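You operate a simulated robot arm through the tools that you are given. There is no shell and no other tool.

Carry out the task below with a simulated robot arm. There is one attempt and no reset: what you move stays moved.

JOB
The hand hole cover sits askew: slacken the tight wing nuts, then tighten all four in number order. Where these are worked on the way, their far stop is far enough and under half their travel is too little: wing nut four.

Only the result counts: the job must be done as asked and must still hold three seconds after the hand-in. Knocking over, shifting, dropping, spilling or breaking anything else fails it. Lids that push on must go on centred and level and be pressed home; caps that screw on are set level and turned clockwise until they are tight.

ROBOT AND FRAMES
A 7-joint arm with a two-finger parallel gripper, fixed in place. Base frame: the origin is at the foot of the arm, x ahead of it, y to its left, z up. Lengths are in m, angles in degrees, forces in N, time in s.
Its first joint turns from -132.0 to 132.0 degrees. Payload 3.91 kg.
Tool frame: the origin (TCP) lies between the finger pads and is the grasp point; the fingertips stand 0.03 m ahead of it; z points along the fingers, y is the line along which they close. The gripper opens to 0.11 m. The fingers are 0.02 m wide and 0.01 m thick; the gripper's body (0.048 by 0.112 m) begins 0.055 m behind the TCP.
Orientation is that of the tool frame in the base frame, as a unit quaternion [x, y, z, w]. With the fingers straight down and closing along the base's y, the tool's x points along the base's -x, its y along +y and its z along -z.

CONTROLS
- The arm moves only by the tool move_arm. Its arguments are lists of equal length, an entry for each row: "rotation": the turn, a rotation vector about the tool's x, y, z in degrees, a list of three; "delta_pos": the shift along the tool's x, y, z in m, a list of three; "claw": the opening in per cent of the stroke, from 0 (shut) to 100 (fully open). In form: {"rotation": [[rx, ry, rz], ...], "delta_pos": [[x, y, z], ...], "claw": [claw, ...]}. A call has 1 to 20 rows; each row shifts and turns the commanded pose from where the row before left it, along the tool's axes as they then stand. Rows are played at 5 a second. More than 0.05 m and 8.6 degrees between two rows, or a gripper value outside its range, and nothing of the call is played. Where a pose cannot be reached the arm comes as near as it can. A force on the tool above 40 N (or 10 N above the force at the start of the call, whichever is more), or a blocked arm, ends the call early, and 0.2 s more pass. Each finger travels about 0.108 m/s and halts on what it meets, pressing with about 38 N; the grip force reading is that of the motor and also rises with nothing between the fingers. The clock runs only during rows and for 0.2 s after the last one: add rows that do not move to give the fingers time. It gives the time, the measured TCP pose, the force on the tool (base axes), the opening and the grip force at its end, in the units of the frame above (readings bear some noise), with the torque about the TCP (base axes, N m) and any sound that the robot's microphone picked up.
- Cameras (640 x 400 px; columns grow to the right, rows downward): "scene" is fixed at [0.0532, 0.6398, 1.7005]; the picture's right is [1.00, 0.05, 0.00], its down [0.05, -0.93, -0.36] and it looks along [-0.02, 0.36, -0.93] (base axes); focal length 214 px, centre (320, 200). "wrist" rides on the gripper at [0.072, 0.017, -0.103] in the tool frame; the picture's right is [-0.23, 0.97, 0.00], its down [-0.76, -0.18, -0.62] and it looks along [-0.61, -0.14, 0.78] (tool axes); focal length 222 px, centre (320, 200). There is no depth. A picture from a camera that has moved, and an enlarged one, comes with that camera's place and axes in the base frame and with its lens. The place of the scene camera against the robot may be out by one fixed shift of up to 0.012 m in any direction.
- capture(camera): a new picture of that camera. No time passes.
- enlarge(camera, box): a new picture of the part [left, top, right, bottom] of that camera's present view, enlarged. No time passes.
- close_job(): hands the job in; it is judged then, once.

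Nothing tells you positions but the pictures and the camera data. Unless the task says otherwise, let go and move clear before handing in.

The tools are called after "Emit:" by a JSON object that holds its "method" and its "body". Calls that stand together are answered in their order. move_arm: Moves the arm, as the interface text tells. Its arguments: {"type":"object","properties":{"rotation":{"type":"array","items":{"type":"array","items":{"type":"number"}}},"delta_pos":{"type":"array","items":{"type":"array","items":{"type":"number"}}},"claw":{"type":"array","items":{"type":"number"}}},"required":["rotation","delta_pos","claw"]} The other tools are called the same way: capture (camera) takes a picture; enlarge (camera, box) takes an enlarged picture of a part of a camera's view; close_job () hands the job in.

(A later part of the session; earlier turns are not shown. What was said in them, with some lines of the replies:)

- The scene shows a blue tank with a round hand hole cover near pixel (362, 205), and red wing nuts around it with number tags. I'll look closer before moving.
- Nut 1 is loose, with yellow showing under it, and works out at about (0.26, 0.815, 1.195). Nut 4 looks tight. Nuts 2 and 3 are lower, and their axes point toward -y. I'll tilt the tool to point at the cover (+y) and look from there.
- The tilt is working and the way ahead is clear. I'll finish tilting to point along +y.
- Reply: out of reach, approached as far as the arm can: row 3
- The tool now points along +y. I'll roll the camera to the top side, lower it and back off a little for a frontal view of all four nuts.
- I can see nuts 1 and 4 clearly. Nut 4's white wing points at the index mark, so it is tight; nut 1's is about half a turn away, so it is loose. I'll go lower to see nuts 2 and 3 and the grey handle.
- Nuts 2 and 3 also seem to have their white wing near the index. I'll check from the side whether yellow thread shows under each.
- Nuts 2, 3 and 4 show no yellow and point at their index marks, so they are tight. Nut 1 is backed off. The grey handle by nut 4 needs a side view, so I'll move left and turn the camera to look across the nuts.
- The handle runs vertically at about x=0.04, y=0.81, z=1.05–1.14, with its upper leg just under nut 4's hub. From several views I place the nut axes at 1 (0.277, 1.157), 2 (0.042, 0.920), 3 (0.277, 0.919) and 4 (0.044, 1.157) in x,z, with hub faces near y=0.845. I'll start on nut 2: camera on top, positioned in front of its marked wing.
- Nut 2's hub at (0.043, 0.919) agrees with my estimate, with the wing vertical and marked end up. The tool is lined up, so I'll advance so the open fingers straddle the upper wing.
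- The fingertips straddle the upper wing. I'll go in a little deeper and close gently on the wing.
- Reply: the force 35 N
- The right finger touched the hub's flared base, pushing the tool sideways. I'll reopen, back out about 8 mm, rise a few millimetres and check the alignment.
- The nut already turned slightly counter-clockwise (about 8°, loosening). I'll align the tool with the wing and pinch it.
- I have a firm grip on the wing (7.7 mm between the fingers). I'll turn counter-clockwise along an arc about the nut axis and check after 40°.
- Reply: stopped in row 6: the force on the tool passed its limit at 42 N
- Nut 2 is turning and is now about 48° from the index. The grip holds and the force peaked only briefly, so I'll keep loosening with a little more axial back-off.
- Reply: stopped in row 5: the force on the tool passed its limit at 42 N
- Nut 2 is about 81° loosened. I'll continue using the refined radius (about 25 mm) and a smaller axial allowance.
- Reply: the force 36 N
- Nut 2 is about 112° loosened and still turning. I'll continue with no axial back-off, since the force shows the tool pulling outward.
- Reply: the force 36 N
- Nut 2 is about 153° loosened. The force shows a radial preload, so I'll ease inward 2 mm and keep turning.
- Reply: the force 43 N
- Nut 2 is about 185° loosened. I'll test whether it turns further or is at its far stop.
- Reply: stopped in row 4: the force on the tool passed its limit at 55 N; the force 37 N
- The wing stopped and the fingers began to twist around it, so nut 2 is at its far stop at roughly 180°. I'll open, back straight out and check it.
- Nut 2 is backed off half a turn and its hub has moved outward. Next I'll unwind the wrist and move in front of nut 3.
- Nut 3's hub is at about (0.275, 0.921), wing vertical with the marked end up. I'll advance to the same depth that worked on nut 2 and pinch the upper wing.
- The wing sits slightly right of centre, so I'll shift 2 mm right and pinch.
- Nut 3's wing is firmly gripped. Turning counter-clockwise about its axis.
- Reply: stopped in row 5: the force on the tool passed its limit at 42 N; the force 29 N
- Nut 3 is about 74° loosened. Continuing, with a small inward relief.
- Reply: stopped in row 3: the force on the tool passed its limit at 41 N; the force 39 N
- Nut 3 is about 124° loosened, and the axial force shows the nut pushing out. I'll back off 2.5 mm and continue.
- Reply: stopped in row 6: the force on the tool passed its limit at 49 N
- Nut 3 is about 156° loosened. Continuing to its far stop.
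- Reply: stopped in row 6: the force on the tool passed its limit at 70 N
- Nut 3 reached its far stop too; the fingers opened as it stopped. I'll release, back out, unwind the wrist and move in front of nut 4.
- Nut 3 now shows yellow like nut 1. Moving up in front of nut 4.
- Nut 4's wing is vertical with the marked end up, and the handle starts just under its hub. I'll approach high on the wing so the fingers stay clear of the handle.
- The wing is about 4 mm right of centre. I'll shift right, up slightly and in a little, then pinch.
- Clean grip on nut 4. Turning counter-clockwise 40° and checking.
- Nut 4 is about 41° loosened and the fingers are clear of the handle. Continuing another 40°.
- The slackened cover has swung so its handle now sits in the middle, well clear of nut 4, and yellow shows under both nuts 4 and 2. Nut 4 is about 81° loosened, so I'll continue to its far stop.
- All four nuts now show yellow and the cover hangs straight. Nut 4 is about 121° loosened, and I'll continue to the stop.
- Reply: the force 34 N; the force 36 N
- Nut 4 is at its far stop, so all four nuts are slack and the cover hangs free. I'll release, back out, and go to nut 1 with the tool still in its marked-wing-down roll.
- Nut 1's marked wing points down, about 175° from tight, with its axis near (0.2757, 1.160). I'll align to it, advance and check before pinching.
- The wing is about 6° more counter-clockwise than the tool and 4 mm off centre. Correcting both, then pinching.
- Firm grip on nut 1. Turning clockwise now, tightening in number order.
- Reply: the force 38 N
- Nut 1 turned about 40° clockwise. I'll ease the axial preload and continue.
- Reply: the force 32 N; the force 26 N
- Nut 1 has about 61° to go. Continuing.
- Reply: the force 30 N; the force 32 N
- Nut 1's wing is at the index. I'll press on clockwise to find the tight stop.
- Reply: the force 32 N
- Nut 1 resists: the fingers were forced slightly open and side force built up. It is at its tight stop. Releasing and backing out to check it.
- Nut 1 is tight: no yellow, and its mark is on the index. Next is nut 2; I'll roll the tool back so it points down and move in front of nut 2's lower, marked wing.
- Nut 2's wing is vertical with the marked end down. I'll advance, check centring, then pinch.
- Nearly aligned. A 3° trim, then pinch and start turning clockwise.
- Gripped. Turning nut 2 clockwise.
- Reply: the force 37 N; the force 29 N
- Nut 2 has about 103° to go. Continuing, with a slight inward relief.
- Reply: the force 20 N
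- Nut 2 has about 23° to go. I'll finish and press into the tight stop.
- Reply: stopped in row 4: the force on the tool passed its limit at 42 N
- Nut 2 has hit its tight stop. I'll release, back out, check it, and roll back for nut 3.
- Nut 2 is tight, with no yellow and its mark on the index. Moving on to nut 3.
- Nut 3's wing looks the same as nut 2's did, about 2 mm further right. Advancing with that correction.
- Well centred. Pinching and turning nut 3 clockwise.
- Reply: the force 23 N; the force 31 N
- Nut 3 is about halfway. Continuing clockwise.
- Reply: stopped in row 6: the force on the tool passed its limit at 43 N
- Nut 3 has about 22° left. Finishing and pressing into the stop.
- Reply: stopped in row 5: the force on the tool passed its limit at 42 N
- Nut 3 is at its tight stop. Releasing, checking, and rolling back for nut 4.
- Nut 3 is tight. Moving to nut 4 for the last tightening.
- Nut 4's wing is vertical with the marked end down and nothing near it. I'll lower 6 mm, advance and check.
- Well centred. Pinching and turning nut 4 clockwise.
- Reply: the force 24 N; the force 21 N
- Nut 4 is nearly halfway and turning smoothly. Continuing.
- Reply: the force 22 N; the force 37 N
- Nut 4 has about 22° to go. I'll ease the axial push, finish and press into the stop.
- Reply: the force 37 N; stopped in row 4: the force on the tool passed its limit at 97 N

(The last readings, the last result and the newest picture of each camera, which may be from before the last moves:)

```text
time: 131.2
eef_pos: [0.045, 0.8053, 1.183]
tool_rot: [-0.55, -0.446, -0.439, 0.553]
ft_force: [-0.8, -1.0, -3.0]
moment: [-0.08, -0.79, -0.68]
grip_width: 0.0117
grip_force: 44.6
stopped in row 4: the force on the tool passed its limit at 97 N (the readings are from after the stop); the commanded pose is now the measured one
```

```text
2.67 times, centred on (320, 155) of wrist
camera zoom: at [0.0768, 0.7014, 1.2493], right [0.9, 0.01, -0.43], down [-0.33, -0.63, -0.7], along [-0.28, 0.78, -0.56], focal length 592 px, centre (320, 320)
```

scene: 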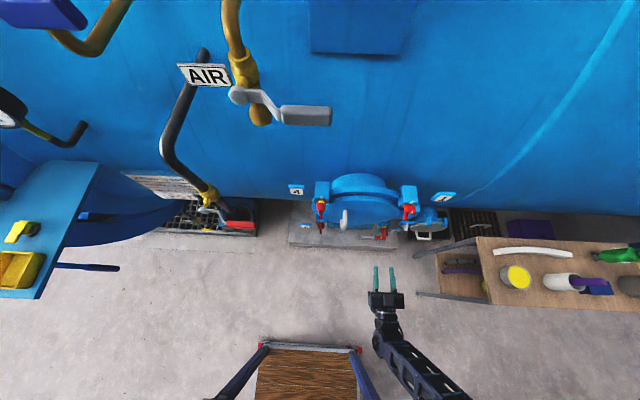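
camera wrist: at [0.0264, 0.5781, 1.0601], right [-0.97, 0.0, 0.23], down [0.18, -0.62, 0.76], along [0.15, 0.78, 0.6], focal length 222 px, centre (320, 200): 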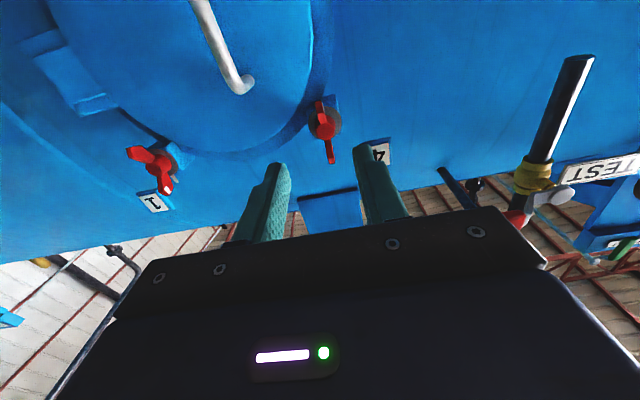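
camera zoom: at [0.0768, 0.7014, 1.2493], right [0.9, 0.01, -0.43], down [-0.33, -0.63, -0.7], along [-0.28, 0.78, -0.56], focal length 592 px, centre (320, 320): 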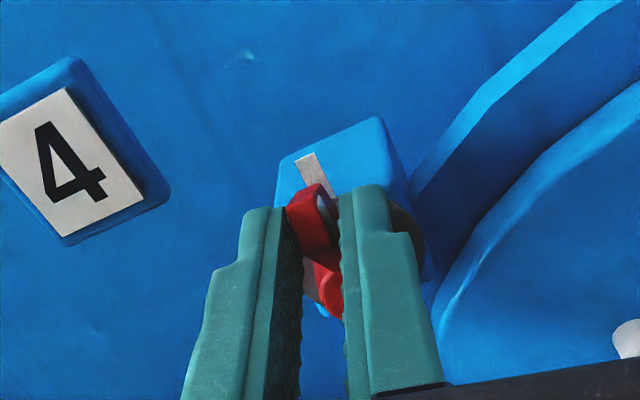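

Nut 4 is at its tight stop. Releasing, backing clear and checking all four.

Emit:
{"method": "move_arm", "body": {"rotation": [[0, 0, 0], [0, 0, 0], [0, 0, 0], [0, 0, 0], [0, 0, 0], [0, 0, 0], [0, 0, 0], [0, 0, 0], [0, 0, 0]], "delta_pos": [[0, 0, 0], [0, 0, 0], [0, 0, -0.005], [0, 0, -0.03], [0, 0, -0.045], [0, 0, -0.045], [0, 0, -0.045], [0, 0, -0.045], [0, 0, 0]], "claw": [20, 30, 40, 40, 40, 40, 40, 40, 40]}}

Emit:
{"method": "capture", "body": {"camera": "wrist"}}

Emit:
{"method": "enlarge", "body": {"camera": "wrist", "box": [270, 60, 370, 160]}}

Emit:
{"method": "enlarge", "body": {"camera": "scene", "box": [290, 170, 430, 250]}}

Emit:
{"method": "capture", "body": {"camera": "scene"}}

```text
time: 133.2
eef_pos: [0.0466, 0.5893, 1.1815]
tool_rot: [-0.55, -0.445, -0.44, 0.553]
ft_force: [-0.5, -0.2, 0.1]
moment: [0.02, 0.02, 0.01]
grip_width: 0.0439
grip_force: 0.1
```

```text
taken
camera wrist: at [0.0782, 0.4851, 1.2482], right [0.9, 0.01, -0.43], down [-0.33, -0.63, -0.7], along [-0.27, 0.78, -0.56], focal length 222 px, centre (320, 200)
```

wrist: 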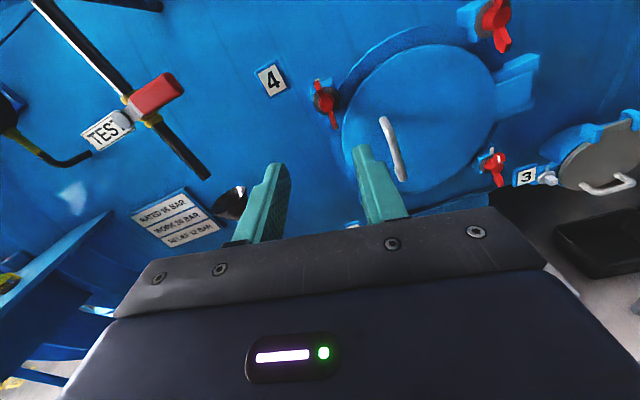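

```text
4.00 times, centred on (320, 110) of wrist
camera zoom: at [0.0782, 0.4851, 1.2482], right [0.9, 0.01, -0.43], down [-0.33, -0.63, -0.7], along [-0.27, 0.78, -0.56], focal length 888 px, centre (320, 560)
```

zoom: 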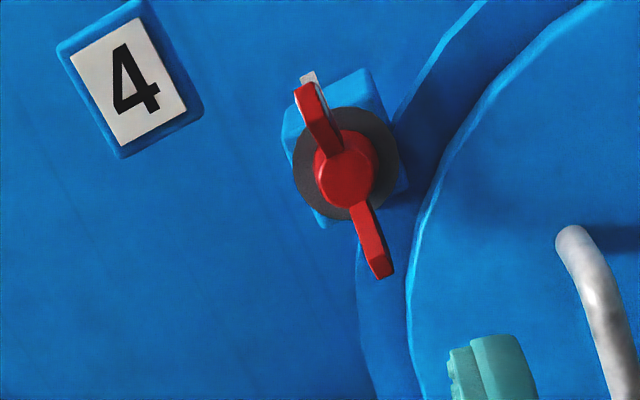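

```text
4.57 times, centred on (360, 210) of scene
camera zoom: at [0.0532, 0.6398, 1.7005], right [1.0, 0.05, 0.0], down [0.05, -0.93, -0.36], along [-0.02, 0.36, -0.93], focal length 980 px, centre (137, 154)
```

zoom: 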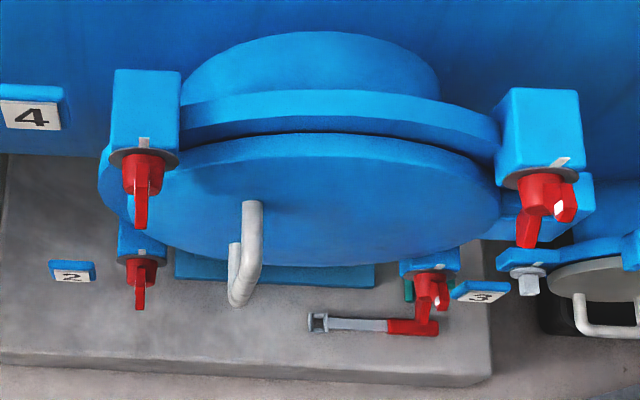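

```text
taken
```

scene: 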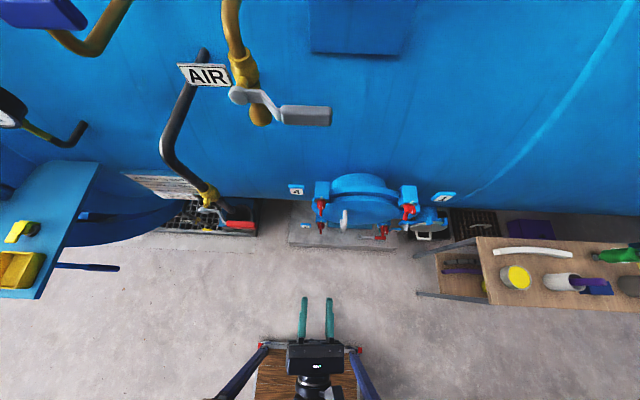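

All four nuts show no yellow and their marks sit on the index. One last close look at the cover's seating and each nut before handing in.

Emit:
{"method": "enlarge", "body": {"camera": "scene", "box": [310, 170, 410, 235]}}

Emit:
{"method": "enlarge", "body": {"camera": "wrist", "box": [450, 0, 550, 200]}}

Emit:
{"method": "enlarge", "body": {"camera": "scene", "box": [390, 180, 430, 230]}}

```text
6.15 times, centred on (360, 202) of scene
camera zoom: at [0.0532, 0.6398, 1.7005], right [1.0, 0.05, 0.0], down [0.05, -0.93, -0.36], along [-0.02, 0.36, -0.93], focal length 1320 px, centre (74, 185)
```

zoom: 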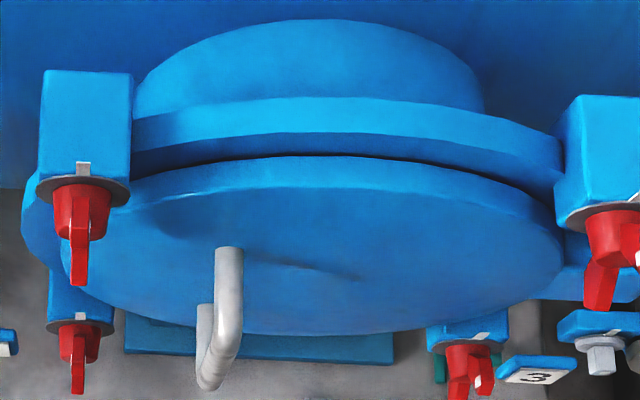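

```text
2.00 times, centred on (500, 100) of wrist
camera zoom: at [0.0782, 0.4851, 1.2482], right [0.9, 0.01, -0.43], down [-0.33, -0.63, -0.7], along [-0.27, 0.78, -0.56], focal length 444 px, centre (-40, 400)
```

zoom: 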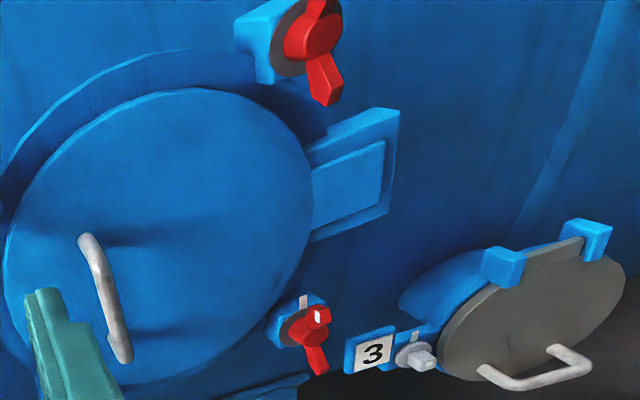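

```text
8.00 times, centred on (410, 205) of scene
camera zoom: at [0.0532, 0.6398, 1.7005], right [1.0, 0.05, 0.0], down [0.05, -0.93, -0.36], along [-0.02, 0.36, -0.93], focal length 1716 px, centre (-400, 160)
```

zoom: 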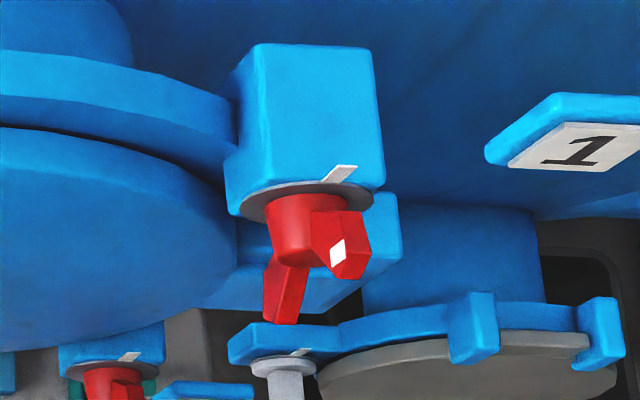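

Everything looks tight. I'll compare the cover with the very first view using the same zoom, because its handle moved while I was slackening nut 4.

Emit:
{"method": "enlarge", "body": {"camera": "scene", "box": [270, 160, 480, 260]}}

Emit:
{"method": "enlarge", "body": {"camera": "scene", "box": [290, 160, 370, 240]}}

```text
3.05 times, centred on (375, 210) of scene
camera zoom: at [0.0532, 0.6398, 1.7005], right [1.0, 0.05, 0.0], down [0.05, -0.93, -0.36], along [-0.02, 0.36, -0.93], focal length 654 px, centre (152, 170)
```

zoom: 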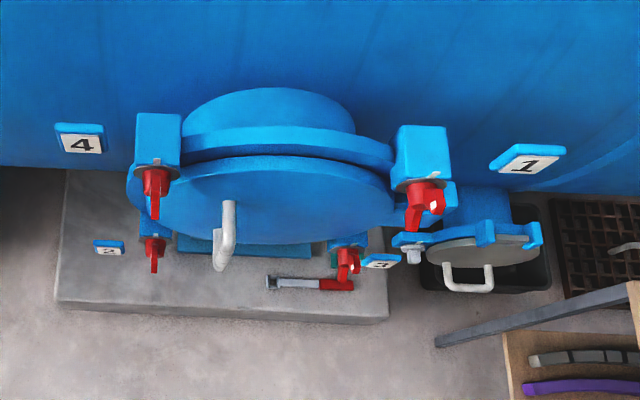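

```text
5.00 times, centred on (330, 200) of scene
camera zoom: at [0.0532, 0.6398, 1.7005], right [1.0, 0.05, 0.0], down [0.05, -0.93, -0.36], along [-0.02, 0.36, -0.93], focal length 1072 px, centre (270, 200)
```

zoom: 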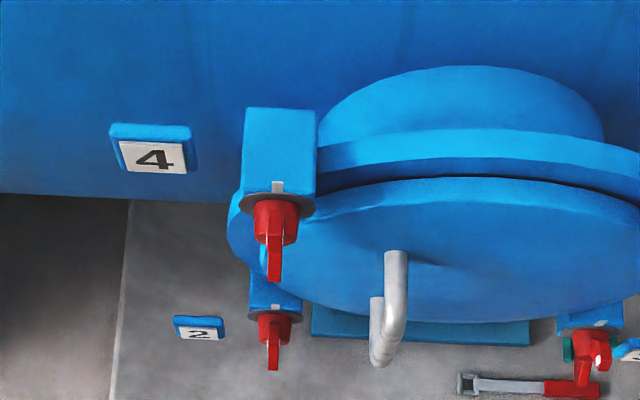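

The handle has moved from beside nut 4 to the cover's face since the start. I'll go to the same frontal viewpoint I used earlier and compare.

Emit:
{"method": "move_arm", "body": {"rotation": [[0, 0, -6], [0, 0, -6], [0, 0, 0], [0, 0, 0], [0, 0, 0], [0, 0, 0]], "delta_pos": [[0, 0, -0.01], [0, 0, -0.01], [-0.0288, 0.0413, 0], [-0.0288, 0.0413, 0], [-0.0288, 0.0413, 0], [0, 0, 0]], "claw": [40, 60, 80, 100, 100, 100]}}

Emit:
{"method": "capture", "body": {"camera": "wrist"}}

Emit:
{"method": "enlarge", "body": {"camera": "wrist", "box": [190, 0, 430, 210]}}

```text
refused: row 3 steps farther than a row can; nothing moved
```

```text
taken
camera wrist: at [0.0782, 0.4851, 1.2482], right [0.9, 0.01, -0.43], down [-0.33, -0.63, -0.7], along [-0.27, 0.78, -0.56], focal length 222 px, centre (320, 200)
```

wrist: 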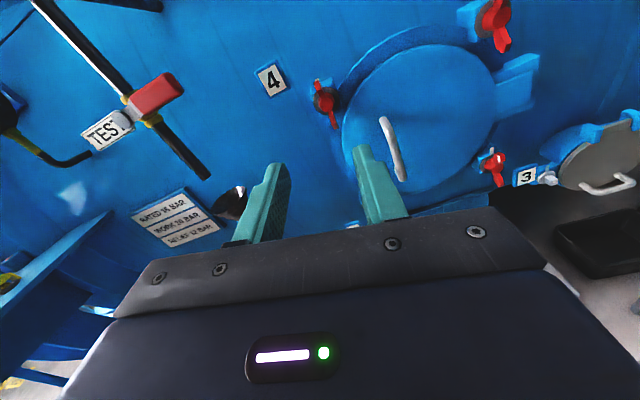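

```text
1.90 times, centred on (310, 105) of wrist
camera zoom: at [0.0782, 0.4851, 1.2482], right [0.9, 0.01, -0.43], down [-0.33, -0.63, -0.7], along [-0.27, 0.78, -0.56], focal length 423 px, centre (339, 381)
```

zoom: 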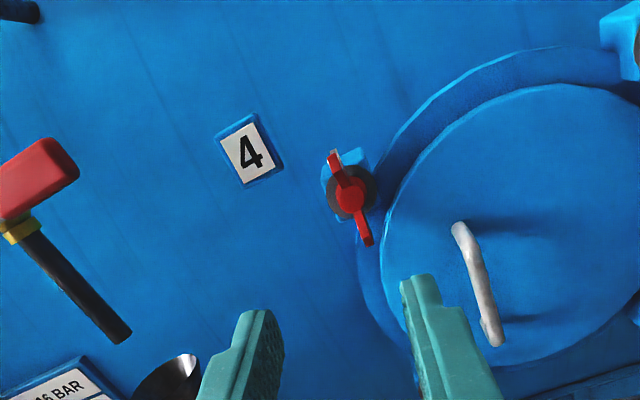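

That step was slightly too long, so I'll repeat it with shorter rows.

Emit:
{"method": "move_arm", "body": {"rotation": [[0, 0, -6], [0, 0, -6], [0, 0, 0], [0, 0, 0], [0, 0, 0], [0, 0, 0], [0, 0, 0]], "delta_pos": [[0, 0, -0.01], [0, 0, -0.01], [-0.0216, 0.031, 0], [-0.0216, 0.031, 0], [-0.0216, 0.031, 0], [-0.0216, 0.031, 0], [0, 0, 0]], "claw": [40, 60, 80, 100, 100, 100, 100]}}

Emit:
{"method": "capture", "body": {"camera": "wrist"}}

Emit:
{"method": "enlarge", "body": {"camera": "wrist", "box": [230, 10, 430, 150]}}

```text
time: 134.8
eef_pos: [0.1689, 0.5717, 1.096]
tool_rot: [-0.501, -0.5, -0.496, 0.503]
ft_force: [0.1, 0.3, -0.1]
moment: [-0.02, 0.0, 0.02]
grip_width: 0.1098
grip_force: 0.1
```

```text
taken
camera wrist: at [0.1869, 0.4682, 1.1672], right [0.97, 0.01, -0.23], down [-0.18, -0.63, -0.76], along [-0.15, 0.78, -0.61], focal length 222 px, centre (320, 200)
```

wrist: 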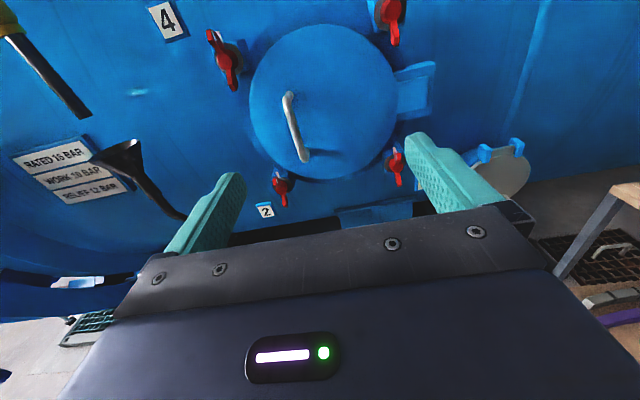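

```text
2.86 times, centred on (330, 80) of wrist
camera zoom: at [0.1869, 0.4682, 1.1672], right [0.97, 0.01, -0.23], down [-0.18, -0.63, -0.76], along [-0.15, 0.78, -0.61], focal length 635 px, centre (291, 543)
```

zoom: 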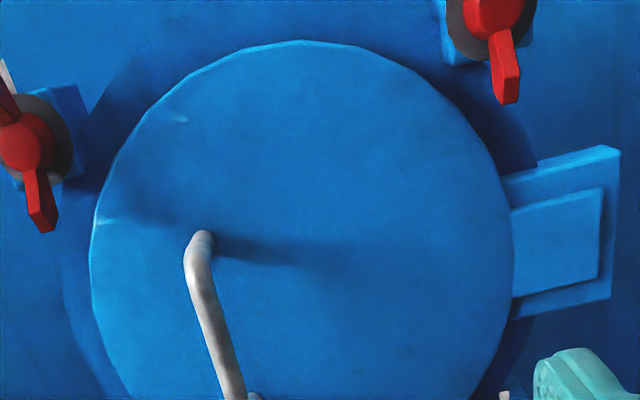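

All four wing nuts are tight, worked in the order 1, 2, 3, 4. Each mark is on its index and no yellow shows. Nuts 2, 3 and 4 were first slackened to their far stops. The cover came straight once nut 4 was slack, and its handle is now upright at mid-height. The gripper is open and well clear, so I'm handing in.

Emit:
{"method": "close_job", "body": {}}

```text
The job is handed in.
```

I slackened wing nuts 2, 3 and 4 to their far stops, about half a turn each. Then I tightened all four in the order 1, 2, 3, 4, each until it stopped against its tight limit. The job is handed in, but no verdict came back, so I can't confirm it passed.

- **Starting state:** nut 1 was already loose, with its wing half a turn off and yellow showing under it. Nuts 2, 3 and 4 were tight.
- **Nut 4:** it went about 180°, all the way to its far stop, before I tightened it again.
- **Final check:** no yellow shows under any nut, and each white mark is on its index. The gripper was open and well clear at hand-in.
- **The cover handle:** partway through slackening nut 4, it jumped about 75 mm to the right and 50 mm down, away from nut 4, and stayed upright. I took this as the cover settling straight once the last tight nut was slack. The fingers didn't appear close enough to have pushed it, but I didn't see it move, so I can't rule that out.
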